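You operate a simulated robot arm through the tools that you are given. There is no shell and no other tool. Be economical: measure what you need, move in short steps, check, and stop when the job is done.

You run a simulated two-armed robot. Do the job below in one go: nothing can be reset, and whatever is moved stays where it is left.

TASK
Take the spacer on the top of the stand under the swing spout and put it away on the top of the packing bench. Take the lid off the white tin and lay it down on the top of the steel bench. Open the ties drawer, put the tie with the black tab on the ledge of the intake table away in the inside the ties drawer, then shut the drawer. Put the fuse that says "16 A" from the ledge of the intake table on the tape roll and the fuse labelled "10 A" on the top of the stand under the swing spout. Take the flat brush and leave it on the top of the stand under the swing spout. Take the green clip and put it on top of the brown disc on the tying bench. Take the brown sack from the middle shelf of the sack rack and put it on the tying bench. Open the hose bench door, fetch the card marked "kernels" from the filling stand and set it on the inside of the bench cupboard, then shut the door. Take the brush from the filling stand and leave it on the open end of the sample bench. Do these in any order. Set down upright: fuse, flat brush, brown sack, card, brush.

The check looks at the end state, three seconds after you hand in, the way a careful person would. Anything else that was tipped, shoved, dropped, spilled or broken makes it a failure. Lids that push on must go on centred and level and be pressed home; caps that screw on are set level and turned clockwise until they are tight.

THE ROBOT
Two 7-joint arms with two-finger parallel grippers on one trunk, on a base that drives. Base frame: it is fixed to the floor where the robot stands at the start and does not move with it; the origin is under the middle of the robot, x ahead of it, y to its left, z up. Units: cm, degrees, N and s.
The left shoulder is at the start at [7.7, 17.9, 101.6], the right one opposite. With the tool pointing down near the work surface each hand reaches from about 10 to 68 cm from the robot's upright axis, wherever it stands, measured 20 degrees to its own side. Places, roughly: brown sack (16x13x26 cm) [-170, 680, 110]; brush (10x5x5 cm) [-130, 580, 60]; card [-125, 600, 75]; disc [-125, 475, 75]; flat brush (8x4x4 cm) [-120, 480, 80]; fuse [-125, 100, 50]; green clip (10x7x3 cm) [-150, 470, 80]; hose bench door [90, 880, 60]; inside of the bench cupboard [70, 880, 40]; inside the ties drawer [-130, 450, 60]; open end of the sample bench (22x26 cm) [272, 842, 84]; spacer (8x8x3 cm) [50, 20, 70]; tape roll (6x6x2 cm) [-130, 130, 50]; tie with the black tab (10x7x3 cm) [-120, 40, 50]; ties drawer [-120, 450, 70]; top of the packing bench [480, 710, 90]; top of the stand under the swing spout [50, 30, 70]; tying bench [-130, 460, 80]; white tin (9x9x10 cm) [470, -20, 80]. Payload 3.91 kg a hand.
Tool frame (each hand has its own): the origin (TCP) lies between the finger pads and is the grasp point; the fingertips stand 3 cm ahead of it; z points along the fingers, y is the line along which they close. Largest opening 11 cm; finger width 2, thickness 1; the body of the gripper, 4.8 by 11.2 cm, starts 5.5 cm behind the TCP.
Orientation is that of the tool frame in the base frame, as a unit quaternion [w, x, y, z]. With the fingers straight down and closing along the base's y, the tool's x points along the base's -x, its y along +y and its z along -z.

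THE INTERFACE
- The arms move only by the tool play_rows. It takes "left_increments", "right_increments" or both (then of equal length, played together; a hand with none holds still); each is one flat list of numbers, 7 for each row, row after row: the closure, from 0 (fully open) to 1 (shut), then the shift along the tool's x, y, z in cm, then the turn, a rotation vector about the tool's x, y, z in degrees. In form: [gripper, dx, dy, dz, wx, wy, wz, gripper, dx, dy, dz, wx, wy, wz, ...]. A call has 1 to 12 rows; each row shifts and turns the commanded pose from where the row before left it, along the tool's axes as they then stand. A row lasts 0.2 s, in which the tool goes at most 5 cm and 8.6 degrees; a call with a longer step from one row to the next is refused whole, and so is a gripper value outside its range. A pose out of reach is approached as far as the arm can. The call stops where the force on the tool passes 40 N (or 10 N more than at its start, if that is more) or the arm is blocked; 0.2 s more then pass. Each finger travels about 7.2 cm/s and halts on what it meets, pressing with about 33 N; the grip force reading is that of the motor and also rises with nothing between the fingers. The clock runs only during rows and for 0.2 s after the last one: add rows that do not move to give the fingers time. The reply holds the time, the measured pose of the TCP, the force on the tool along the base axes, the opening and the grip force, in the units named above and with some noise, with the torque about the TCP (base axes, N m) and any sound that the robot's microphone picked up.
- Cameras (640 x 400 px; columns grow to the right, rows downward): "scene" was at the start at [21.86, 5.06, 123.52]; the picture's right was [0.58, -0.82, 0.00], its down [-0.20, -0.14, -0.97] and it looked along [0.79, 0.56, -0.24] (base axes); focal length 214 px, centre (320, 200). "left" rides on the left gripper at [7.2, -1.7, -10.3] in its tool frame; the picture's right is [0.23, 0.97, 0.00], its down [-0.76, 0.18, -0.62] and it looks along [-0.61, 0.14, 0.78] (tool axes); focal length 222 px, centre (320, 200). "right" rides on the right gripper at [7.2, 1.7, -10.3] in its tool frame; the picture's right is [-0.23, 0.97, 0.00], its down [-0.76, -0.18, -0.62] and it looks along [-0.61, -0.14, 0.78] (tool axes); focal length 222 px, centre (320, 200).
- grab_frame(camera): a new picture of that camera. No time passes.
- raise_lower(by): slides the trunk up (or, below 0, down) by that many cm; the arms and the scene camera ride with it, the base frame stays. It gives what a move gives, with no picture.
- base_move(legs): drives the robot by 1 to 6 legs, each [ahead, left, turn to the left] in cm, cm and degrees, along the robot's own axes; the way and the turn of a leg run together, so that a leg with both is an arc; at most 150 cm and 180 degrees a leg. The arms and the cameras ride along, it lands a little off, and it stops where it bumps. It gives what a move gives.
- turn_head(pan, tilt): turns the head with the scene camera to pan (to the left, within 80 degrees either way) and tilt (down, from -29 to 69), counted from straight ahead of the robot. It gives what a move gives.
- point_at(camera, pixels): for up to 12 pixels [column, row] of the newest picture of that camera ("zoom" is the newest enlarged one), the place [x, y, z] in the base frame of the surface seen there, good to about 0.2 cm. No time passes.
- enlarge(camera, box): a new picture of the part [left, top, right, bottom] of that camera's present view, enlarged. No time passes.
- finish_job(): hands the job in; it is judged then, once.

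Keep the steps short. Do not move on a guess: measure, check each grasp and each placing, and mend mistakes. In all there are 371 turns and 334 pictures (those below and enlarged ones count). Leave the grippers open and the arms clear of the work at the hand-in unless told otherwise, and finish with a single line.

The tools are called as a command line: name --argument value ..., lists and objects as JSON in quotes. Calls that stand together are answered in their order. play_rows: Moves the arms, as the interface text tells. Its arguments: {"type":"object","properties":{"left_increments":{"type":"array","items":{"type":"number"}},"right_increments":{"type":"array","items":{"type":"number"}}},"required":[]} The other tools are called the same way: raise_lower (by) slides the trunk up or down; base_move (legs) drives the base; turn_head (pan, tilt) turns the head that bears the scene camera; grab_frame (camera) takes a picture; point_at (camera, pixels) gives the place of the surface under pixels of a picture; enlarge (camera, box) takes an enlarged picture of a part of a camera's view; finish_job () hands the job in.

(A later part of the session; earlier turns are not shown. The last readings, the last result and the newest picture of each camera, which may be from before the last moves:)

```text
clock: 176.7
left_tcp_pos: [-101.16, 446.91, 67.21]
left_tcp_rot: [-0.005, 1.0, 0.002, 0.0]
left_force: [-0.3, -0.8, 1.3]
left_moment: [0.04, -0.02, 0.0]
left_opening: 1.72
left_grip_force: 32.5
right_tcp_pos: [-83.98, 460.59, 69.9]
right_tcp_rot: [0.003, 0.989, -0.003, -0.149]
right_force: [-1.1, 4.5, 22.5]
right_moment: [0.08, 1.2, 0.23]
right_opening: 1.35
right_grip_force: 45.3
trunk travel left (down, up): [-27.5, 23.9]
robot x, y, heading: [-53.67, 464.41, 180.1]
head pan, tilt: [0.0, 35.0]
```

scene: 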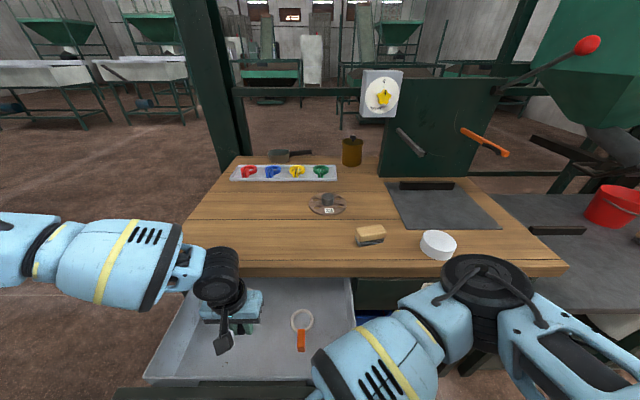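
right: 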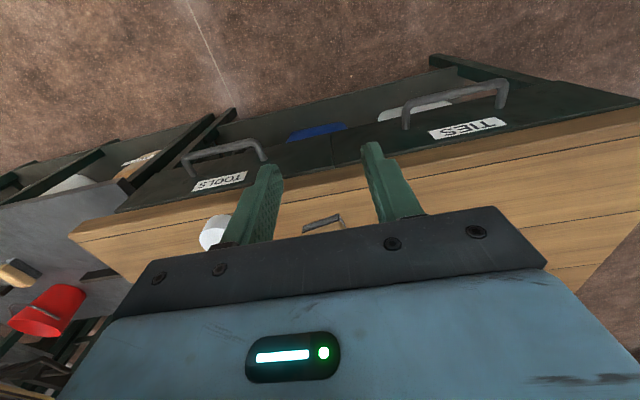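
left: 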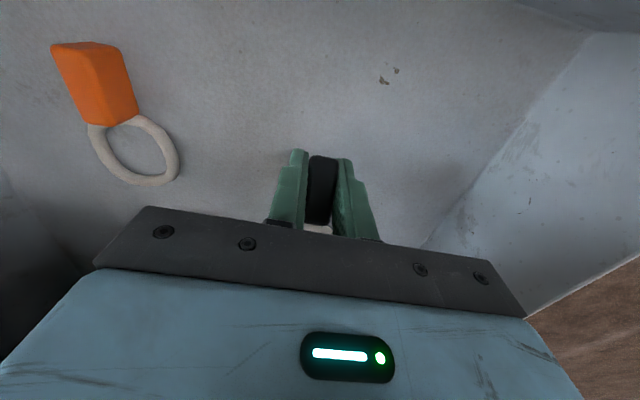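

Near the floor (slight 1.3 N). I release the tie and lift the left hand out.

play_rows --left_increments '[0.7, 0, 0, 0, 0, 0, 0, 0.5, 0, 0, 0, 0, 0, 0, 0.5, 0, 0, -3, 0, 0, 0, 0.5, 0, 0, -4.7, 0, 0, 0, 0.5, 0, 0, -4.7, 0, 0, 0, 0.5, 0, 0, -4.7, 0, 0, 0, 0.5, 0, 0, -4.7, 0, 0, 0, 0.5, 0, 0, -4.7, 0, 0, 0, 0.5, 0, 0, -4.7, 0, 0, 0]'

enlarge --camera "scene" --box '[130, 260, 370, 400]'

```text
clock: 178.7
left_tcp_pos: [-101.13, 446.81, 98.32]
left_tcp_rot: [-0.004, 1.0, 0.002, 0.001]
left_force: [1.7, -0.6, 0.8]
left_moment: [0.0, -0.01, -0.01]
left_opening: 5.48
left_grip_force: 0.1
right_tcp_pos: [-83.98, 460.46, 69.73]
right_tcp_rot: [0.002, 0.989, -0.003, -0.148]
right_force: [0.8, 0.1, 11.0]
right_moment: [-0.07, -0.25, 0.33]
right_opening: 1.37
right_grip_force: 44.3
trunk travel left (down, up): [-27.5, 23.9]
robot x, y, heading: [-53.42, 464.67, 179.8]
head pan, tilt: [0.0, 35.0]
```

```text
2.67 times, centred on (250, 330) of scene
```

zoom: 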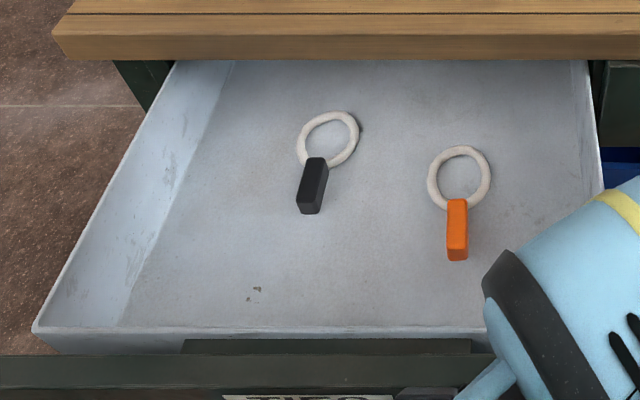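

The tie lies in the drawer. I push the drawer shut (21 cm back along the same line).

play_rows --right_increments '[1, -1.83, 0, 0.57, 0, 0, 0, 1, -1.83, 0, 0.57, 0, 0, 0, 1, -1.83, 0, 0.57, 0, 0, 0, 1, -1.83, 0, 0.57, 0, 0, 0, 1, -1.83, 0, 0.57, 0, 0, 0, 1, -1.83, 0, 0.57, 0, 0, 0, 1, -1.83, 0, 0.57, 0, 0, 0, 1, -1.83, 0, 0.57, 0, 0, 0, 1, -1.83, 0, 0.57, 0, 0, 0, 1, -1.83, 0, 0.57, 0, 0, 0, 1, -1.83, 0, 0.57, 0, 0, 0]'

grab_frame --camera "scene"

```text
clock: 181.1
left_tcp_pos: [-101.06, 446.55, 98.3]
left_tcp_rot: [-0.005, 1.0, 0.002, 0.0]
left_force: [-0.3, 0.4, 0.4]
left_moment: [0.01, -0.01, 0.02]
left_opening: 5.52
left_grip_force: 0.0
right_tcp_pos: [-105.13, 460.43, 69.77]
right_tcp_rot: [0.002, 0.989, -0.002, -0.148]
right_force: [-0.9, -10.3, 0.9]
right_moment: [-0.17, 0.55, 0.26]
right_opening: 1.36
right_grip_force: 45.4
trunk travel left (down, up): [-27.5, 23.9]
robot x, y, heading: [-53.51, 464.52, 180.0]
head pan, tilt: [0.0, 35.0]
```

```text
243 pictures are left
```

scene: 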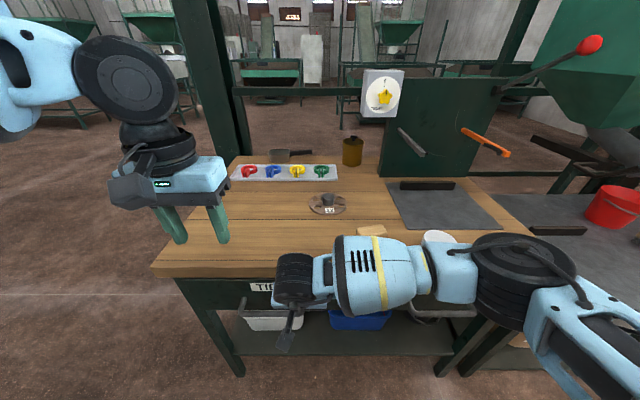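

I press 0.5 further to be sure, open, rise and back away, undoing the lean.

play_rows --right_increments '[1, -0.48, 0, 0.15, 0, 0, 0, 0.75, 0, 0, 0, 0, 0, 0, 0.6, 0, 0, 0, 0, 0, 0, 0.6, -1.2, 0, -3.9, 0, 0, 0, 0.6, -1.2, 0, -3.9, 0, 0, 0, 0.6, 3.5, 0, -3, 0, 0, 0, 0.6, 2.5, 0, -4, 0, 0, 0, 0.6, 0, 0, -4.5, 0, 8.6, 0, 0.6, 0, 0, -4.5, 0, 8.6, 0]'

grab_frame --camera "scene"

```text
clock: 183.1
left_tcp_pos: [-101.14, 446.78, 98.23]
left_tcp_rot: [-0.004, 1.0, 0.001, 0.0]
left_force: [0.0, -0.4, 0.1]
left_moment: [0.03, 0.0, -0.01]
left_opening: 5.52
left_grip_force: 0.1
right_tcp_pos: [-95.93, 460.44, 91.57]
right_tcp_rot: [0.002, 1.0, -0.002, 0.002]
right_force: [0.0, 0.3, 1.5]
right_moment: [-0.02, 0.02, -0.02]
right_opening: 4.37
right_grip_force: 0.1
trunk travel left (down, up): [-27.5, 23.9]
robot x, y, heading: [-53.77, 464.75, 180.0]
head pan, tilt: [0.0, 35.0]
```

```text
242 pictures are left
```

scene: 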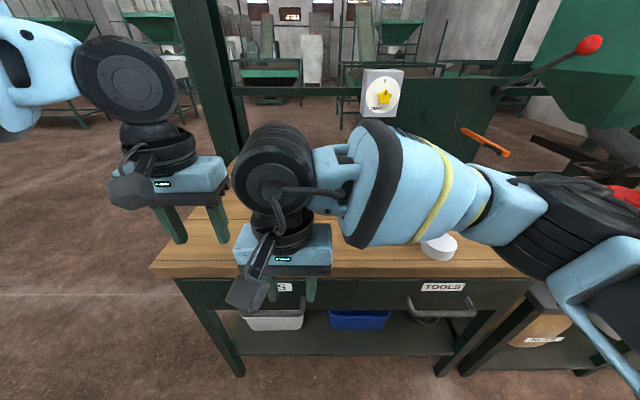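

The drawer is shut. For the clip (x≈-147) I move nearer: left 9 and ahead 21, watching for the handles.

play_rows --right_increments '[0, 2, -4, -2, 0, 0, 0, 0, 2, -4, -2, 0, 0, 0, 0, 2, -4, -2, 0, 0, 0, 0, 0, -4, -2, 0, 0, 0]' --left_increments '[0, 4, 1, 0, 0, 0, 0, 0, 4, 1, 0, 0, 0, 0, 0, 4, 1, 0, 0, 0, 0, 0, 2, 1, 0, 0, 0, 0]'

base_move --legs '[[0, 9, 0], [20, 0, 0]]'

grab_frame --camera "scene"

```text
clock: 184.1
left_tcp_pos: [-87.21, 442.85, 98.28]
left_tcp_rot: [-0.004, 1.0, 0.002, 0.001]
left_force: [-0.1, -0.3, 0.3]
left_moment: [-0.02, 0.03, -0.01]
left_opening: 11.0
left_grip_force: 0.1
right_tcp_pos: [-89.83, 476.68, 99.67]
right_tcp_rot: [0.003, 1.0, -0.003, 0.0]
right_force: [0.5, -1.2, -0.1]
right_moment: [-0.01, -0.03, 0.02]
right_opening: 10.99
right_grip_force: 0.1
trunk travel left (down, up): [-27.5, 23.9]
robot x, y, heading: [-53.56, 464.7, 180.0]
head pan, tilt: [0.0, 35.0]
```

```text
clock: 186.8
left_tcp_pos: [-107.42, 433.69, 98.19]
left_tcp_rot: [-0.004, 1.0, 0.003, 0.001]
left_force: [-0.3, 0.8, -0.2]
left_moment: [0.01, -0.02, 0.01]
left_opening: 11.01
left_grip_force: 0.0
right_tcp_pos: [-110.14, 467.51, 99.7]
right_tcp_rot: [0.003, 1.0, -0.002, 0.001]
right_force: [-0.9, -0.2, -0.5]
right_moment: [0.04, 0.0, 0.0]
right_opening: 11.0
right_grip_force: 0.0
trunk travel left (down, up): [-27.5, 23.9]
robot x, y, heading: [-73.41, 455.23, 180.1]
head pan, tilt: [0.0, 35.0]
```

```text
241 pictures are left
```

scene: 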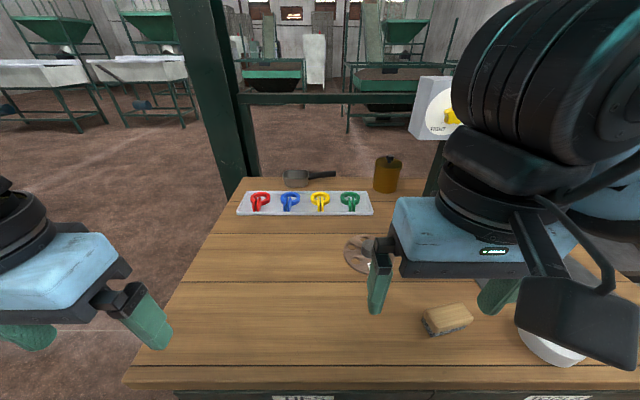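

I zoom at the green clip (350,200) and the disc.

enlarge --camera "scene" --box '[300, 170, 420, 280]'

point_at --camera "zoom" --pixels '[[275, 125], [275, 165], [275, 195], [230, 140], [320, 140], [275, 118], [385, 230], [385, 200], [430, 100], [440, 60], [150, 200], [320, 470]]'

```text
3.64 times, centred on (360, 225) of scene
```

zoom: 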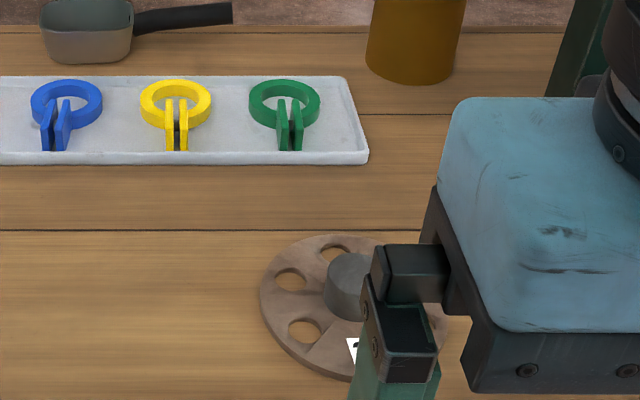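

```text
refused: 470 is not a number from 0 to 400
```

point_at --camera "zoom" --pixels '[[285, 90], [255, 100], [315, 100], [283, 115], [298, 115], [290, 145], [283, 130], [350, 280], [300, 290], [350, 262], [320, 250], [340, 140]]'

```text
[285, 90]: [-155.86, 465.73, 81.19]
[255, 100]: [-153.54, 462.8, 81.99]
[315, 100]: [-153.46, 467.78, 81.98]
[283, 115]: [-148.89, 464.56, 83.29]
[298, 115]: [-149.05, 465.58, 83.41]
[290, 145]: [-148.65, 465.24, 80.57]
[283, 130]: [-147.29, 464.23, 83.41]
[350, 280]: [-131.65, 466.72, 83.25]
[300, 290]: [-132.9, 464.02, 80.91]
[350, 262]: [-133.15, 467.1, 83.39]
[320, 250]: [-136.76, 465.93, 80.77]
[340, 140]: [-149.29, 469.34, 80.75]
```

Clip tabs at x -151…-147, y≈465, top z 83.4. It is ~75 cm ahead, so I lean the right hand 26° forward and go high toward [-140,465].

play_rows --right_increments '[0.5, 0, 0, 0, 0, -8.6, 0, 0.5, 0, 0, 0, 0, -8.6, 0, 0.5, 0, 0, 0, 0, -8.6, 0, 0.5, -3.86, 0.36, 1.86, 0, 0, 0, 0.5, -3.86, 0.36, 1.86, 0, 0, 0, 0.5, -3.86, 0.36, 1.86, 0, 0, 0, 0.5, -3.86, 0.36, 1.86, 0, 0, 0, 0.5, -3.86, 0.36, 1.86, 0, 0, 0, 0.5, -3.86, 0.36, 1.86, 0, 0, 0, 0.5, -3.86, 0.36, 1.86, 0, 0, 0]'

grab_frame --camera "right"

grab_frame --camera "scene"

```text
clock: 187.6
left_tcp_pos: [-107.31, 433.67, 98.22]
left_tcp_rot: [-0.004, 1.0, 0.003, 0.0]
left_force: [-0.2, -0.2, -0.5]
left_moment: [0.0, -0.02, 0.01]
left_opening: 11.03
left_grip_force: 0.0
right_tcp_pos: [-110.24, 467.63, 100.13]
right_tcp_rot: [0.005, 0.98, -0.006, -0.201]
right_force: [-1.2, 3.3, 11.9]
right_moment: [-0.37, -1.68, 0.42]
right_opening: 5.52
right_grip_force: 0.0
trunk travel left (down, up): [-27.5, 23.9]
robot x, y, heading: [-73.35, 455.6, -180.0]
head pan, tilt: [0.0, 35.0]
stopped in row 3 (right hand): the force on the tool passed its limit at 87 N (the readings are from after the stop); the commanded pose is now the measured one
```

```text
239 pictures are left
```

right: 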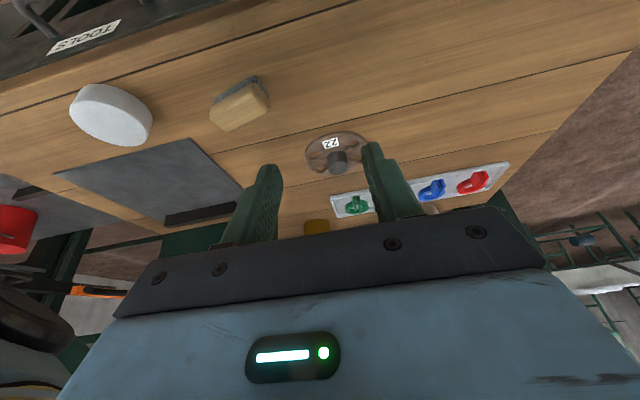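

```text
238 pictures are left
```

scene: 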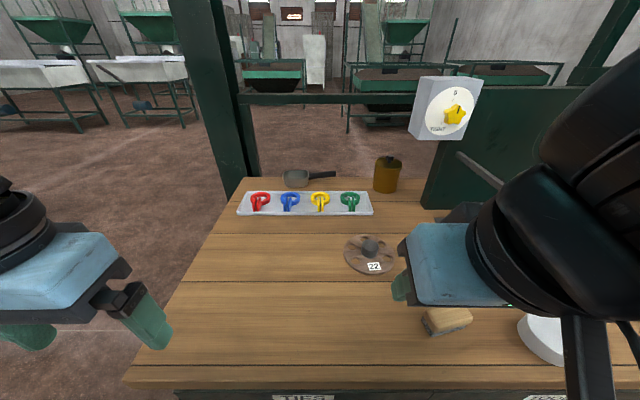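

The wrist touched my own body while leaning; lean is now 23°. I go forward (30 cm) away from my body.

play_rows --right_increments '[0.5, -3.94, 0.36, 1.69, 0, 0, 0, 0.5, -3.94, 0.36, 1.69, 0, 0, 0, 0.5, -3.94, 0.36, 1.69, 0, 0, 0, 0.5, -3.94, 0.36, 1.69, 0, 0, 0, 0.5, -3.94, 0.36, 1.69, 0, 0, 0, 0.5, -3.94, 0.36, 1.69, 0, 0, 0, 0.5, -3.94, 0.36, 1.69, 0, 0, 0]'

grab_frame --camera "right"

grab_frame --camera "scene"

```text
clock: 189.2
left_tcp_pos: [-107.51, 433.71, 98.13]
left_tcp_rot: [-0.005, 1.0, 0.003, 0.001]
left_force: [0.4, -0.1, 0.4]
left_moment: [0.0, -0.03, 0.0]
left_opening: 11.01
left_grip_force: 0.0
right_tcp_pos: [-140.29, 465.18, 99.9]
right_tcp_rot: [0.004, 0.98, -0.006, -0.201]
right_force: [-0.1, -0.7, 0.8]
right_moment: [0.01, 0.0, 0.01]
right_opening: 5.49
right_grip_force: 0.0
trunk travel left (down, up): [-27.5, 23.9]
robot x, y, heading: [-73.59, 455.8, -180.1]
head pan, tilt: [0.0, 35.0]
```

```text
237 pictures are left
```

right: 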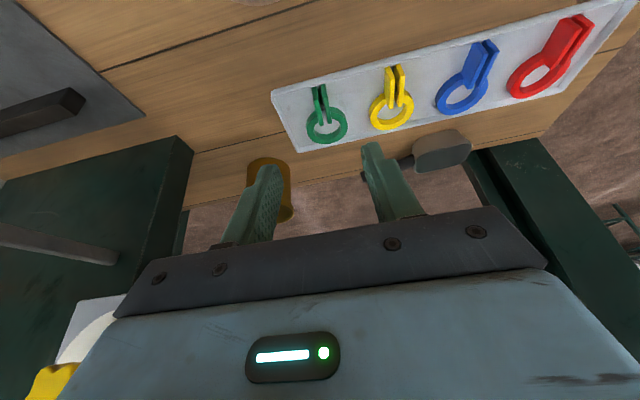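

```text
236 pictures are left
```

scene: 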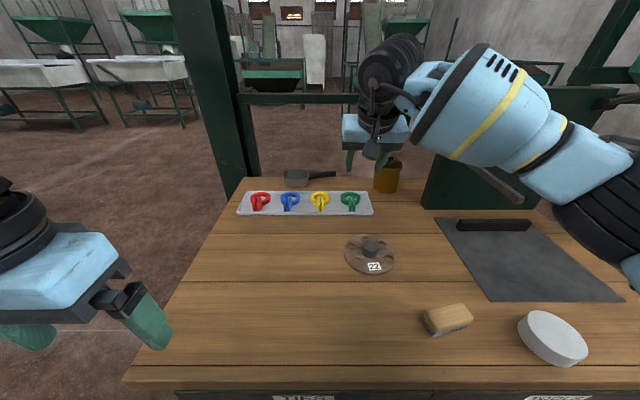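

I measure the clip, jar, and the rail behind from here.

enlarge --camera "right" --box '[240, 60, 400, 160]'

point_at --camera "zoom" --pixels '[[308, 110], [335, 110], [320, 130], [320, 170], [310, 190], [335, 190], [345, 260], [275, 265], [415, 260], [345, 320], [130, 395], [200, 200]]'

point_at --camera "scene" --pixels '[[300, 99], [385, 163], [395, 175], [370, 242], [360, 250], [385, 255], [371, 270], [346, 255]]'

```text
4.00 times, centred on (320, 110) of right
```

zoom: 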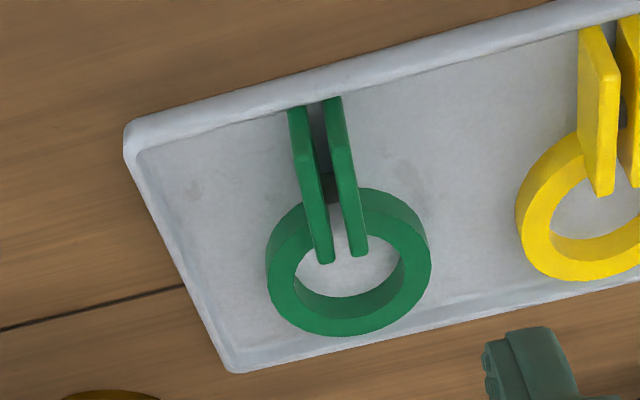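

```text
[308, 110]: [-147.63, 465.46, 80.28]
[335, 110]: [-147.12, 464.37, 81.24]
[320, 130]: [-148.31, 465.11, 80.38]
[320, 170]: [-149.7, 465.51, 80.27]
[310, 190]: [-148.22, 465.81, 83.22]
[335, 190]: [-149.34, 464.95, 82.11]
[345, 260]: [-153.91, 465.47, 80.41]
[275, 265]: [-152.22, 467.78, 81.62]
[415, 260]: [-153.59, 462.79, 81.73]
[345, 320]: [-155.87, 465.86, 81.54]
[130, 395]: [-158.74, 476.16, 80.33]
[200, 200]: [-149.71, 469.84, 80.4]
```

```text
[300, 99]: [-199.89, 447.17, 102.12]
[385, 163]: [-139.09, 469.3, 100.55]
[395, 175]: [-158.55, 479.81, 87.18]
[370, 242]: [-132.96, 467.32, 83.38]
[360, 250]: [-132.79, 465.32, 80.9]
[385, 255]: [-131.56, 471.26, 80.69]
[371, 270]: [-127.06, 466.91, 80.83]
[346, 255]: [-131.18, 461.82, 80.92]
```

Clip tabs are two plates at y 464.1–466. I lower to just above them with the fingers 4 cm open.

play_rows --right_increments '[0.64, -0.89, 0.03, 4.7, 0, 0, 0, 0.64, -0.89, 0.03, 4.7, 0, 0, 0, 0.64, -0.89, 0.02, 4.7, 0, 0, 0]'

enlarge --camera "right" --box '[160, 40, 480, 240]'

```text
clock: 190.0
left_tcp_pos: [-107.37, 433.64, 98.25]
left_tcp_rot: [-0.005, 1.0, 0.002, 0.002]
left_force: [-0.4, 0.7, -0.2]
left_moment: [0.02, 0.0, 0.03]
left_opening: 10.99
left_grip_force: 0.2
right_tcp_pos: [-148.38, 465.14, 88.13]
right_tcp_rot: [0.005, 0.98, -0.006, -0.201]
right_force: [0.3, 0.2, 0.0]
right_moment: [-0.04, -0.04, 0.01]
right_opening: 3.95
right_grip_force: 0.1
trunk travel left (down, up): [-27.5, 23.9]
robot x, y, heading: [-73.66, 455.53, -179.8]
head pan, tilt: [0.0, 35.0]
```

```text
2.00 times, centred on (320, 140) of right
```

zoom: 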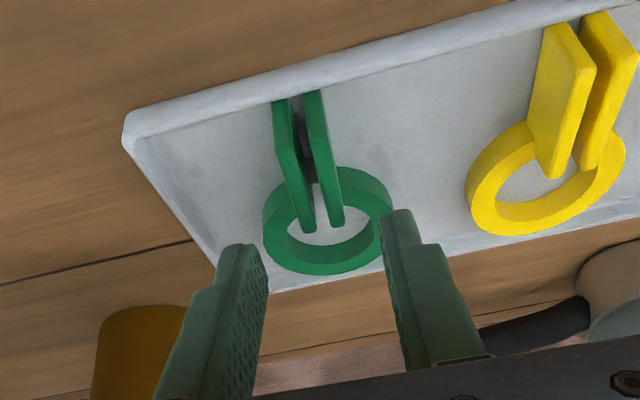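

Aligned. I go down 4.4 and close on the tabs.

play_rows --right_increments '[0.64, 0.86, 0, 2.02, 0, 0, 0, 0.64, 0.87, 0, 2.02, 0, 0, 0, 1, 0, 0, 0, 0, 0, 0, 1, 0, 0, 0, 0, 0, 0]'

enlarge --camera "right" --box '[160, 40, 480, 240]'

```text
clock: 191.0
left_tcp_pos: [-107.48, 433.83, 98.16]
left_tcp_rot: [-0.004, 1.0, 0.003, -0.001]
left_force: [0.2, 0.4, 0.5]
left_moment: [0.03, -0.01, -0.01]
left_opening: 11.02
left_grip_force: 0.0
right_tcp_pos: [-148.38, 465.26, 83.78]
right_tcp_rot: [0.006, 0.98, -0.006, -0.201]
right_force: [-0.7, 0.1, 0.1]
right_moment: [-0.01, 0.01, 0.01]
right_opening: 1.7
right_grip_force: 32.8
trunk travel left (down, up): [-27.5, 23.9]
robot x, y, heading: [-74.05, 455.79, -179.8]
head pan, tilt: [0.0, 35.0]
```

```text
2.00 times, centred on (320, 140) of right
```

zoom: 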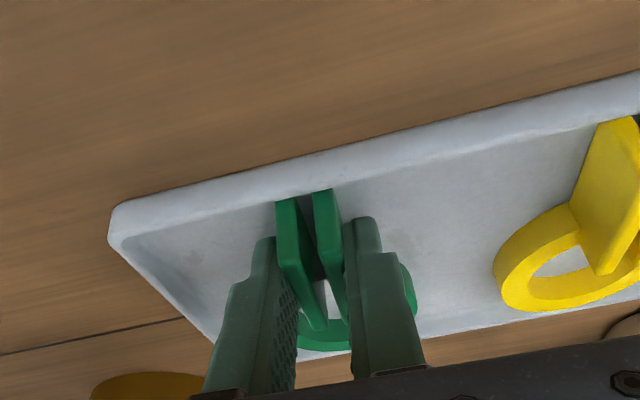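

Held (1.7). I lift 8 and go back 14 so I can view the disc's peg.

play_rows --right_increments '[1, -1.57, 0, -3.68, 0, 0, 0, 1, -1.57, 0, -3.68, 0, 0, 0, 1, 3.2, 0, -1.38, 0, 0, 0, 1, 3.2, 0, -1.38, 0, 0, 0, 1, 3.2, 0, -1.38, 0, 0, 0, 1, 3.2, 0, -1.38, 0, 0, 0]'

grab_frame --camera "right"

enlarge --camera "scene" --box '[300, 160, 460, 300]'

```text
clock: 192.4
left_tcp_pos: [-107.3, 433.6, 98.28]
left_tcp_rot: [-0.005, 1.0, 0.002, 0.0]
left_force: [0.0, 1.4, -0.1]
left_moment: [0.02, 0.03, -0.02]
left_opening: 11.0
left_grip_force: 0.1
right_tcp_pos: [-134.01, 464.92, 91.85]
right_tcp_rot: [0.006, 0.98, -0.006, -0.201]
right_force: [0.8, 0.0, -0.3]
right_moment: [0.01, 0.0, -0.06]
right_opening: 1.7
right_grip_force: 33.1
trunk travel left (down, up): [-27.5, 23.9]
robot x, y, heading: [-73.32, 455.23, -180.1]
head pan, tilt: [0.0, 35.0]
```

```text
232 pictures are left
```

right: 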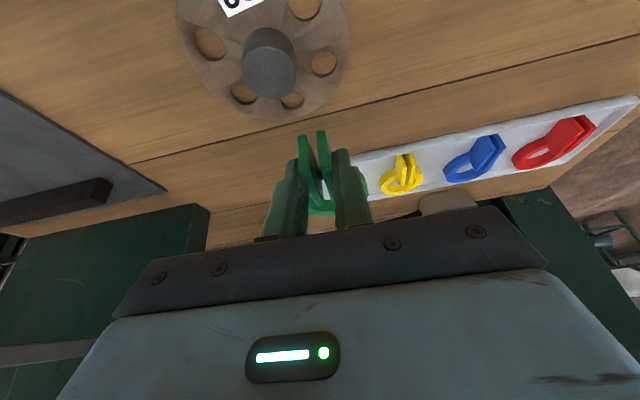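

```text
2.86 times, centred on (380, 230) of scene
```

zoom: 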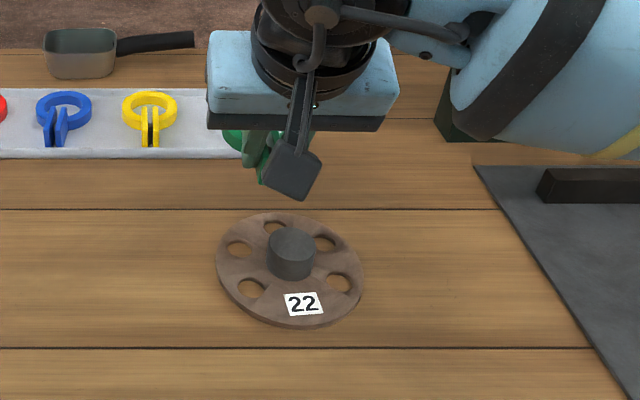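

I measure the peg and disc edges.

enlarge --camera "right" --box '[160, 0, 360, 125]'

point_at --camera "right" --pixels '[[269, 75], [246, 75], [293, 75], [269, 52], [269, 97], [185, 60], [345, 60], [265, 114], [318, 175], [318, 205]]'

```text
3.20 times, centred on (260, 62) of right
```

zoom: 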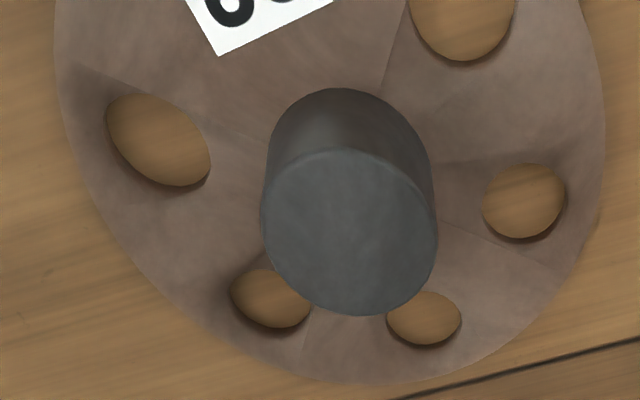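

```text
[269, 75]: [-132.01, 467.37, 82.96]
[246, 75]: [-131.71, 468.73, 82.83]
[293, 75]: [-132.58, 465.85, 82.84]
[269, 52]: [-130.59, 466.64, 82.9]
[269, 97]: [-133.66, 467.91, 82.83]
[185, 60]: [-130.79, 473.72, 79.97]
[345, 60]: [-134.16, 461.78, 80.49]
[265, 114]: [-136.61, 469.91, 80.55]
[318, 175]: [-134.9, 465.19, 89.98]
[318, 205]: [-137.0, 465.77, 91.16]
```

I look at the held clip to find its ring centre relative to the hand.

enlarge --camera "right" --box '[250, 120, 410, 220]'

enlarge --camera "scene" --box '[345, 180, 405, 230]'

```text
4.00 times, centred on (330, 170) of right
```

zoom: 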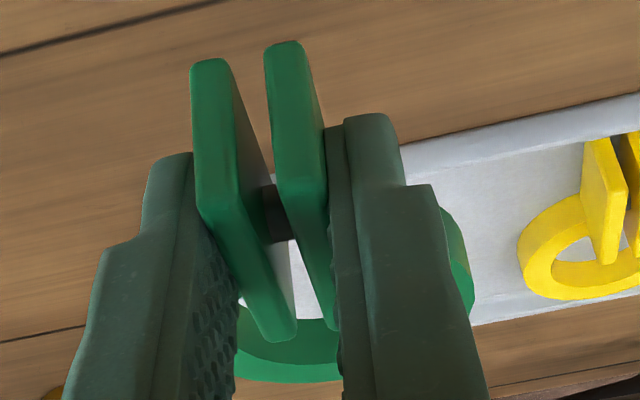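

```text
8.00 times, centred on (375, 205) of scene
```

zoom: 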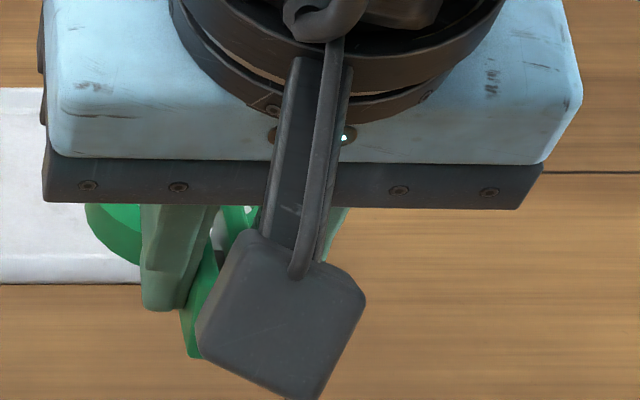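

point_at --camera "right" --pixels '[[366, 186], [368, 194], [363, 178], [322, 207], [314, 209], [330, 211], [312, 148], [325, 140], [302, 140], [320, 132]]'

point_at --camera "zoom" --pixels '[[105, 230], [90, 210], [115, 250], [130, 262], [130, 215], [250, 215], [190, 330], [200, 340]]'

```text
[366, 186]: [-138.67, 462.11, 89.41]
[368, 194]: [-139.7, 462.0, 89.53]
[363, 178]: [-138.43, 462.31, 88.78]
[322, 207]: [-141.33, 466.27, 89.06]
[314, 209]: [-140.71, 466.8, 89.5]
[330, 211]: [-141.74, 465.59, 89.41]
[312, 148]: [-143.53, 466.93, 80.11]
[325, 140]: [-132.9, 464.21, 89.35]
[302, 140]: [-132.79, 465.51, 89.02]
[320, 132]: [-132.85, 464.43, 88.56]
```

```text
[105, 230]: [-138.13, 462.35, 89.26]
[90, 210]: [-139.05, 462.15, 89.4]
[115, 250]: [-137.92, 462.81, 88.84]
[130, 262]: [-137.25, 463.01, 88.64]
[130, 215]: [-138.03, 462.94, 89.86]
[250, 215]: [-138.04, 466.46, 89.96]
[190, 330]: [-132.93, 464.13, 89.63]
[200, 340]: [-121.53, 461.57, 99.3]
```

Ring centre ≈[-139.1,465.0], peg [-132.1,467.3]. I shift by (+7.0,+2.3) and lower 4.3, then check.

play_rows --right_increments '[1, 3.22, -1.15, -1.38, 0, 0, 0, 1, 3.22, -1.15, -1.38, 0, 0, 0, 1, 0.85, 0, 1.98, 0, 0, 0, 1, 0.85, 0, 1.98, 0, 0, 0, 1, 0, 0, 0, 0, 0, 0]'

enlarge --camera "right" --box '[250, 120, 410, 220]'

enlarge --camera "scene" --box '[320, 200, 440, 300]'

grab_frame --camera "left"

```text
clock: 193.6
left_tcp_pos: [-107.47, 433.8, 98.25]
left_tcp_rot: [-0.004, 1.0, 0.002, 0.0]
left_force: [0.8, 0.1, 0.5]
left_moment: [0.0, -0.01, 0.0]
left_opening: 10.98
left_grip_force: 0.1
right_tcp_pos: [-127.31, 467.22, 87.49]
right_tcp_rot: [0.006, 0.979, -0.007, -0.201]
right_force: [0.4, 0.3, 0.0]
right_moment: [0.02, 0.0, -0.01]
right_opening: 1.69
right_grip_force: 33.3
trunk travel left (down, up): [-27.5, 23.9]
robot x, y, heading: [-74.11, 456.08, -180.0]
head pan, tilt: [0.0, 35.0]
```

```text
4.00 times, centred on (330, 170) of right
```

zoom: 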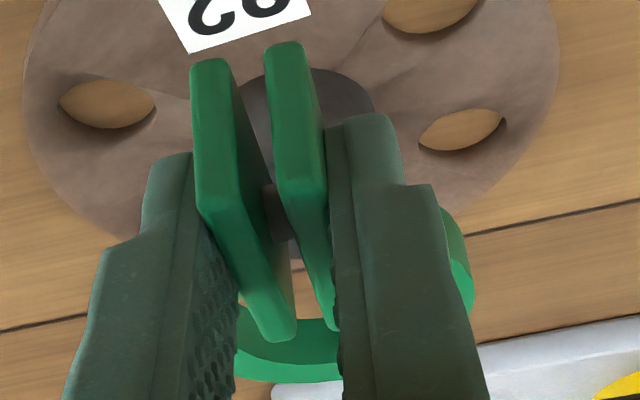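

```text
4.00 times, centred on (380, 250) of scene
```

zoom: 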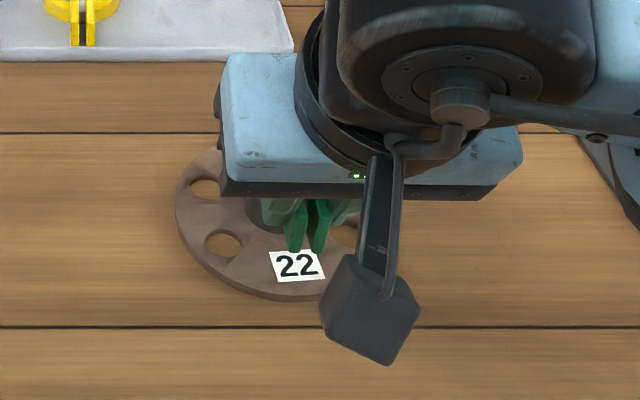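

```text
225 pictures are left
```

left: 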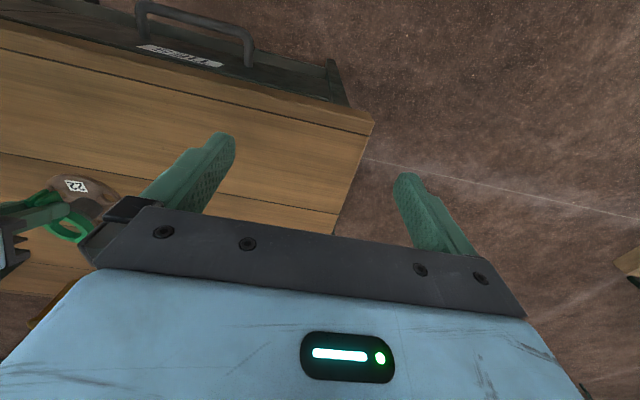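

The left camera sees the clip at (70,220). I enlarge there.

enlarge --camera "left" --box '[0, 140, 160, 260]'

point_at --camera "right" --pixels '[[366, 186], [368, 194], [322, 207], [314, 209], [330, 211], [330, 138], [340, 145], [318, 180], [316, 142]]'

```text
3.33 times, centred on (80, 200) of left
```

zoom: 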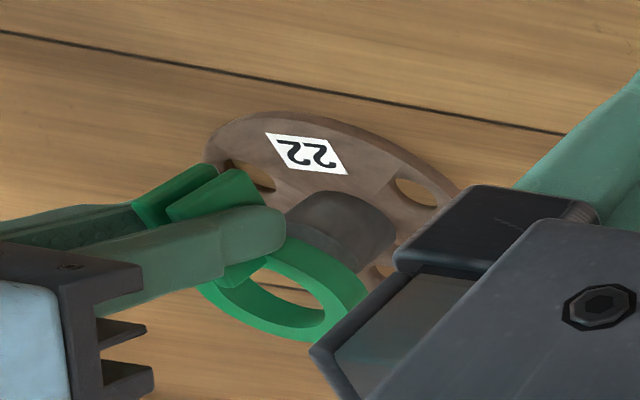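

```text
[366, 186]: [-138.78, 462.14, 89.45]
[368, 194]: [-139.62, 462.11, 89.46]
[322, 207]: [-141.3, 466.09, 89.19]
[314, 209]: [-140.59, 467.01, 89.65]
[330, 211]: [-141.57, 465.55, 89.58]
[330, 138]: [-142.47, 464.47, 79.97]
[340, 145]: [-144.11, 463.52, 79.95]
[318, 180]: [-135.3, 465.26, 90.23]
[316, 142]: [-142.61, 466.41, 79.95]
```

I measure ring and peg in that enlarged picture.

point_at --camera "zoom" --pixels '[[260, 312], [215, 290], [345, 290], [310, 262], [310, 333], [280, 265], [360, 305], [340, 225], [340, 200], [300, 210], [385, 240], [350, 320]]'

```text
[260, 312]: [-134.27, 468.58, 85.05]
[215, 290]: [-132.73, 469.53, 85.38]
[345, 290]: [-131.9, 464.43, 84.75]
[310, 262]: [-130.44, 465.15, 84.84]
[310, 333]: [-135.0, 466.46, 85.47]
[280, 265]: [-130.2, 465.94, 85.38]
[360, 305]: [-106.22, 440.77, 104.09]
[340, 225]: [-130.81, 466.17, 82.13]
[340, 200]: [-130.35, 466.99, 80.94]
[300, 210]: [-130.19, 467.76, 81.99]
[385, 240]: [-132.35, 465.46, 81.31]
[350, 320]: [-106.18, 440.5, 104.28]
```

Ring and peg centres agree within ~1–2 mm. I lower in small steps.

play_rows --right_increments '[1, 0.39, -0.1, 0.92, 0, 0, 0, 1, 0.39, 0, 0.92, 0, 0, 0, 1, 0.2, 0, 0.46, 0, 0, 0, 1, 0, 0, 0, 0, 0, 0]'

enlarge --camera "left" --box '[0, 140, 160, 260]'

```text
clock: 194.6
left_tcp_pos: [-107.26, 433.66, 98.22]
left_tcp_rot: [-0.004, 1.0, 0.002, -0.001]
left_force: [0.4, -0.3, 0.0]
left_moment: [0.0, 0.01, 0.03]
left_opening: 10.99
left_grip_force: 0.1
right_tcp_pos: [-127.27, 467.36, 85.32]
right_tcp_rot: [0.006, 0.979, -0.005, -0.203]
right_force: [1.3, -1.6, 25.5]
right_moment: [-0.04, 0.7, 0.05]
right_opening: 1.68
right_grip_force: 32.6
trunk travel left (down, up): [-27.5, 23.9]
robot x, y, heading: [-73.79, 455.65, -179.9]
head pan, tilt: [0.0, 35.0]
```

```text
3.33 times, centred on (80, 200) of left
```

zoom: 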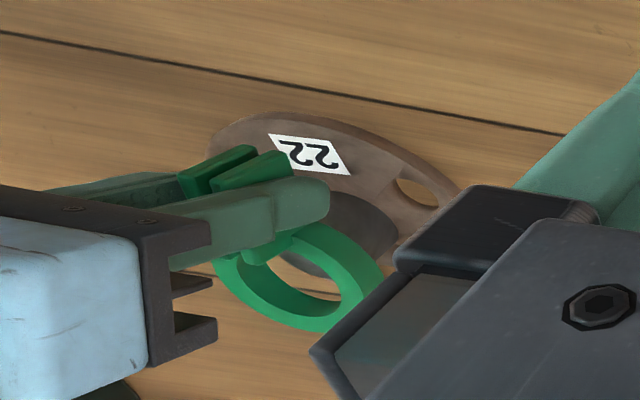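

25 N: it touches the peg. I measure ring against peg again.

point_at --camera "zoom" --pixels '[[350, 215], [370, 215], [395, 225], [385, 240], [340, 200], [310, 270], [330, 285], [225, 280], [290, 325], [375, 280], [320, 235], [300, 290]]'

```text
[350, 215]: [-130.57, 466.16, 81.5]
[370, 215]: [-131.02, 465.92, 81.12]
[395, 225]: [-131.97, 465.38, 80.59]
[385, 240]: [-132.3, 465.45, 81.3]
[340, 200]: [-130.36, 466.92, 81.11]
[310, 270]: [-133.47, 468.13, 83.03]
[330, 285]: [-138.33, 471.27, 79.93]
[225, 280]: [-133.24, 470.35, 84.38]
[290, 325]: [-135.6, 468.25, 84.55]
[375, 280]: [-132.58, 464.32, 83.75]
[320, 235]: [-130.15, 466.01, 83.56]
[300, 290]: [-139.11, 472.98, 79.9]
```

The ring sits ~0.8 cm too far back and 0.35 to +y. I lift 1, shift (+0.8,-0.35), and look again.

play_rows --right_increments '[1, -0.4, 0, -0.92, 0, 0, 0, 1, 0.74, 0.35, -0.32, 0, 0, 0, 1, 0, 0, 0, 0, 0, 0]'

enlarge --camera "left" --box '[0, 140, 160, 260]'

point_at --camera "zoom" --pixels '[[340, 215], [370, 220], [385, 240], [360, 230], [210, 280], [290, 325], [350, 280], [310, 240], [300, 260], [330, 270], [260, 305], [350, 300]]'

```text
clock: 195.4
left_tcp_pos: [-107.36, 433.7, 98.17]
left_tcp_rot: [-0.004, 1.0, 0.003, 0.001]
left_force: [0.5, 0.1, -0.5]
left_moment: [0.01, 0.02, -0.04]
left_opening: 11.0
left_grip_force: 0.0
right_tcp_pos: [-126.64, 467.15, 85.96]
right_tcp_rot: [0.004, 0.98, -0.007, -0.2]
right_force: [0.3, -0.2, 0.5]
right_moment: [0.02, -0.03, -0.04]
right_opening: 1.66
right_grip_force: 32.9
trunk travel left (down, up): [-27.5, 23.9]
robot x, y, heading: [-74.18, 455.53, -180.0]
head pan, tilt: [0.0, 35.0]
```

```text
3.33 times, centred on (80, 200) of left
```

zoom: 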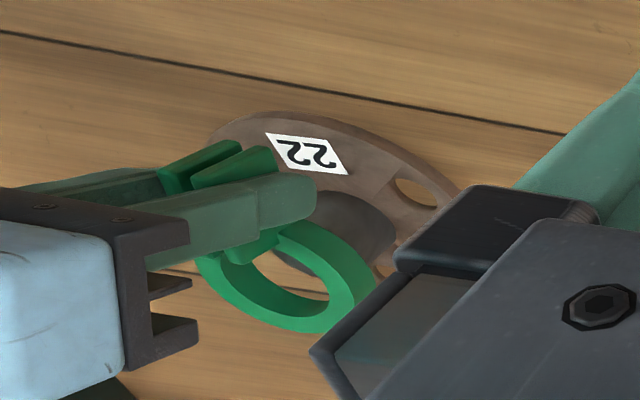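

```text
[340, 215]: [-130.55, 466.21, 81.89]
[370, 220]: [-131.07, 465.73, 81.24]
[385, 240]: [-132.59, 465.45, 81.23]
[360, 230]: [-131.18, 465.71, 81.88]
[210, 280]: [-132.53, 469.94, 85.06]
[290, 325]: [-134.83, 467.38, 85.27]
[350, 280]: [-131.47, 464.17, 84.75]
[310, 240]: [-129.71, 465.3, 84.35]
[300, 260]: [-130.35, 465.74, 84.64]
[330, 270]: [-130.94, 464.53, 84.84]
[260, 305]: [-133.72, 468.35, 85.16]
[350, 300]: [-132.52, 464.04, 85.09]
```

Ring and peg are now concentric within a millimetre. I lower 3 cm in small steps.

play_rows --right_increments '[1, 0.39, 0, 0.92, 0, 0, 0, 1, 0.2, 0, 0.46, 0, 0, 0, 1, 0.2, 0, 0.46, 0, 0, 0, 1, 0.2, 0, 0.46, 0, 0, 0, 1, 0.14, 0, 0.32, 0, 0, 0, 1, 0, 0, 0, 0, 0, 0]'

enlarge --camera "left" --box '[0, 140, 160, 260]'

```text
clock: 196.9
left_tcp_pos: [-107.29, 433.8, 98.09]
left_tcp_rot: [-0.005, 1.0, 0.002, 0.001]
left_force: [-0.4, 0.8, 1.1]
left_moment: [-0.04, -0.03, 0.03]
left_opening: 11.0
left_grip_force: 0.0
right_tcp_pos: [-126.72, 467.01, 83.79]
right_tcp_rot: [0.008, 0.978, -0.007, -0.208]
right_force: [4.1, 1.6, 12.6]
right_moment: [0.16, -0.11, -0.05]
right_opening: 1.69
right_grip_force: 32.9
trunk travel left (down, up): [-27.5, 23.9]
robot x, y, heading: [-73.7, 455.81, 180.3]
head pan, tilt: [0.0, 35.0]
stopped in row 6 (right hand): the force on the tool passed its limit at 41 N (the readings are from after the stop); the commanded pose is now the measured one
```

```text
3.33 times, centred on (80, 200) of left
```

zoom: 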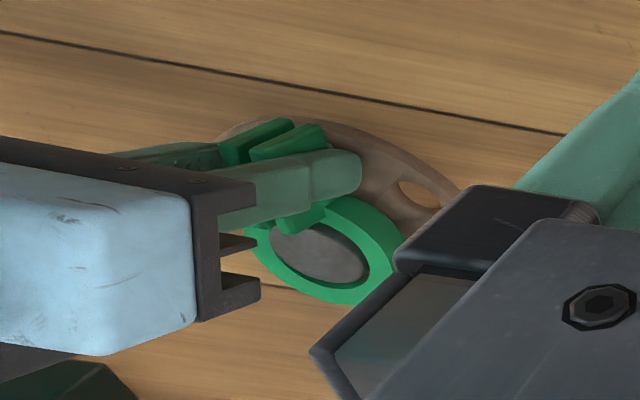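

The ring is around the peg, lying on the disc. I open and rise straight up.

play_rows --right_increments '[0.8, 0, 0, 0, 0, 0, 0, 0.64, 0, 0, 0, 0, 0, 0, 0.64, 0, 0, 0, 0, 0, 0, 0.64, -1.3, 0, -2.9, 0, 0, 0, 0.64, -1.9, 0, -4.2, 0, 0, 0, 0.64, -1.9, 0, -4.2, 0, 0, 0]'

enlarge --camera "left" --box '[0, 140, 160, 260]'

grab_frame --camera "right"

```text
clock: 198.3
left_tcp_pos: [-107.37, 433.61, 98.16]
left_tcp_rot: [-0.004, 1.0, 0.003, -0.001]
left_force: [-0.2, -0.2, -0.7]
left_moment: [-0.02, -0.01, 0.02]
left_opening: 11.03
left_grip_force: 0.1
right_tcp_pos: [-126.91, 467.32, 96.0]
right_tcp_rot: [0.006, 0.978, -0.007, -0.206]
right_force: [1.7, -0.1, -0.3]
right_moment: [-0.03, -0.03, -0.01]
right_opening: 3.97
right_grip_force: 0.0
trunk travel left (down, up): [-27.5, 23.9]
robot x, y, heading: [-73.94, 455.65, 180.2]
head pan, tilt: [0.0, 35.0]
```

```text
3.33 times, centred on (80, 200) of left
```

zoom: 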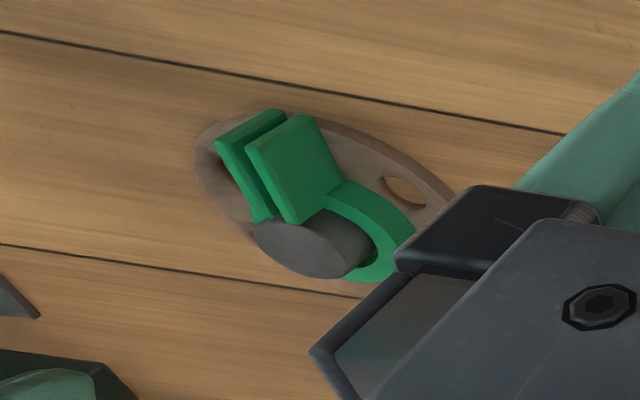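

```text
219 pictures are left
```

right: 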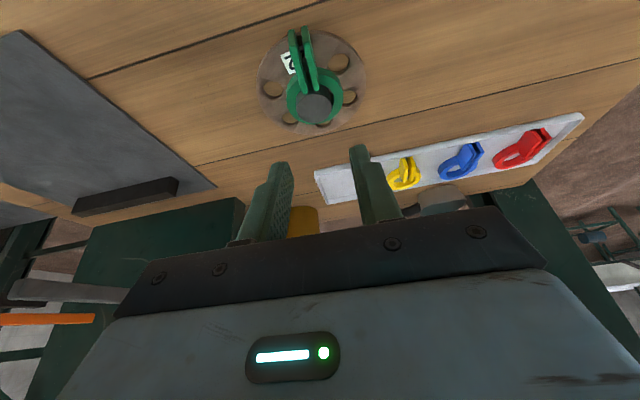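

enlarge --camera "right" --box '[240, 10, 400, 150]'

point_at --camera "zoom" --pixels '[[210, 310], [350, 290], [280, 370], [215, 260], [210, 80], [270, 75], [300, 310]]'

```text
2.86 times, centred on (320, 80) of right
```

zoom: 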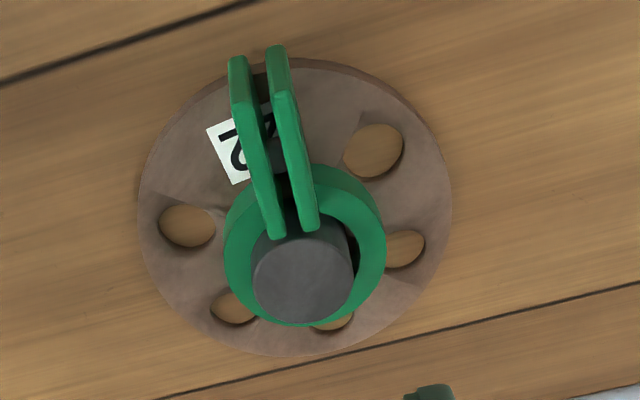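

```text
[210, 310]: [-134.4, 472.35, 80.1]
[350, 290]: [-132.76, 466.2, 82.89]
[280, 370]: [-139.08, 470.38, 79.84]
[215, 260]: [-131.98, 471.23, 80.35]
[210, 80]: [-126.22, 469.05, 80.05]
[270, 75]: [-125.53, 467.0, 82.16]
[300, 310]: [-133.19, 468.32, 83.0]
```

The clip lies flat round the hub. Next the flat brush with the left hand: I swing the right hand away to the right, undo its lean, and shift the base 20 to the right.

play_rows --right_increments '[0.5, 1.5, -4.4, -1.5, 0, 0, 0, 0.5, 1.5, -4.4, -1.5, 0, 0, 0, 0.5, 1.5, -4.4, -1, 0, 0, 0, 0.5, 0, -4.4, 0, 0, 0, 0, 0.5, 0, -4.4, 0, 0, 7.8, 0, 0.5, 0, 0, 0, 0, 8, 0, 0.5, 0, 0, 0, 0, 8, 0, 0.5, 4, 0, 0, 0, 0, 0, 0.5, 4, 0, 0, 0, 0, 0]'

base_move --legs '[[0, -22, 0]]'

grab_frame --camera "scene"

grab_frame --camera "left"

```text
clock: 200.3
left_tcp_pos: [-107.34, 433.68, 98.2]
left_tcp_rot: [-0.004, 1.0, 0.003, 0.0]
left_force: [0.0, 0.3, 0.5]
left_moment: [0.03, -0.01, -0.02]
left_opening: 10.97
left_grip_force: 0.1
right_tcp_pos: [-113.14, 489.28, 97.57]
right_tcp_rot: [0.008, 1.0, -0.005, 0.0]
right_force: [-0.4, -0.1, 0.5]
right_moment: [0.0, 0.02, 0.0]
right_opening: 5.49
right_grip_force: 0.2
trunk travel left (down, up): [-27.5, 23.9]
robot x, y, heading: [-73.4, 455.83, 179.8]
head pan, tilt: [0.0, 35.0]
```

```text
clock: 202.8
left_tcp_pos: [-107.28, 455.37, 98.16]
left_tcp_rot: [-0.005, 1.0, 0.005, 0.0]
left_force: [-0.2, 0.2, -0.4]
left_moment: [-0.01, -0.01, 0.0]
left_opening: 11.01
left_grip_force: 0.1
right_tcp_pos: [-113.27, 510.69, 97.54]
right_tcp_rot: [0.008, 1.0, -0.005, 0.0]
right_force: [0.0, 0.3, -0.4]
right_moment: [0.0, 0.0, 0.02]
right_opening: 5.5
right_grip_force: 0.0
trunk travel left (down, up): [-27.5, 23.9]
robot x, y, heading: [-73.8, 477.61, -180.0]
head pan, tilt: [0.0, 35.0]
```

```text
217 pictures are left
```

scene: 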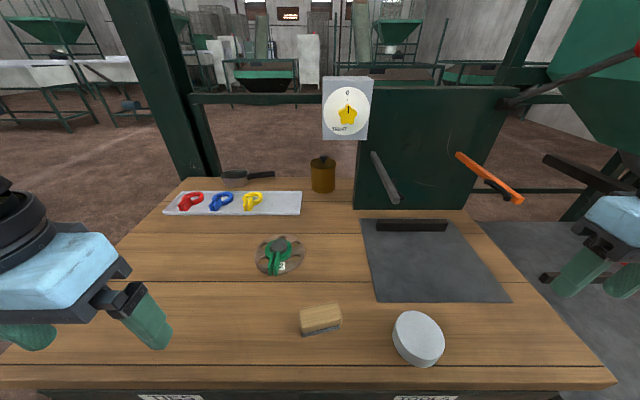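

```text
216 pictures are left
```

left: 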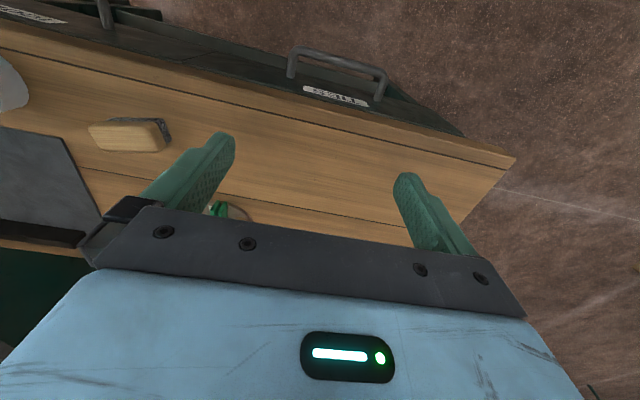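

I measure the flat brush corners.

enlarge --camera "scene" --box '[280, 290, 360, 350]'

point_at --camera "zoom" --pixels '[[165, 165], [420, 120], [485, 195], [185, 260], [320, 180], [200, 330], [485, 270], [300, 310]]'

```text
6.67 times, centred on (320, 320) of scene
```

zoom: 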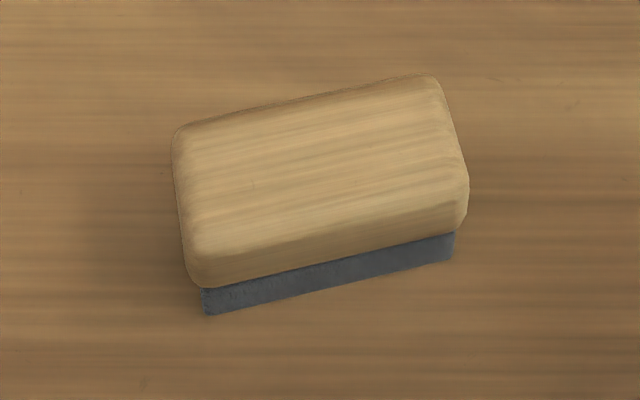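

```text
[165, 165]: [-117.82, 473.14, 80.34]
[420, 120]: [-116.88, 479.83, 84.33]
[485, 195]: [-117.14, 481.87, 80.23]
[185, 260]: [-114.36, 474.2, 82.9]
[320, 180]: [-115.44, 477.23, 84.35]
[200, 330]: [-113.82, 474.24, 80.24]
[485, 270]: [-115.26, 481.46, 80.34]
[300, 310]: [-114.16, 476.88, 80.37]
```

Brush centre [-115.4,477.2], turned ~15°. I move the left hand above it with the fingers turned to match.

play_rows --left_increments '[0, -1.62, -4.36, 0, 0, 0, 0, 0, -1.62, -4.36, 0, 0, 0, 0, 0, -1.62, -4.36, 0, 0, 0, 0, 0, -1.62, -4.36, 0, 0, 0, 0, 0, -1.62, -4.36, 0, 0, 0, 0, 0, 0, 0, 3, 0, 0, -7.5, 0, 0, 0, 3, 0, 0, -7.5]'

grab_frame --camera "left"

```text
clock: 204.4
left_tcp_pos: [-112.13, 467.04, 92.26]
left_tcp_rot: [-0.005, 0.991, 0.136, 0.001]
left_force: [0.3, -0.3, -1.2]
left_moment: [-0.03, -0.01, 0.01]
left_opening: 11.01
left_grip_force: 0.2
left hand out of reach, approached as far as the arm can: row 3, 4, 5
right_tcp_pos: [-113.36, 510.73, 97.54]
right_tcp_rot: [0.008, 1.0, -0.005, 0.0]
right_force: [0.1, 0.1, -0.6]
right_moment: [0.01, -0.04, 0.02]
right_opening: 5.48
right_grip_force: 0.0
trunk travel left (down, up): [-27.5, 23.9]
robot x, y, heading: [-73.78, 477.29, -179.7]
head pan, tilt: [0.0, 35.0]
```

```text
214 pictures are left
```

left: 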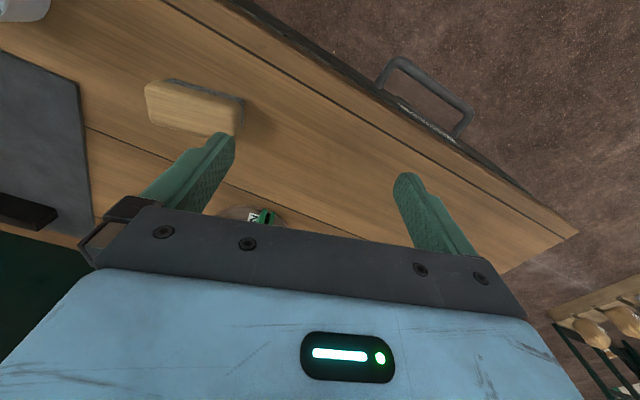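

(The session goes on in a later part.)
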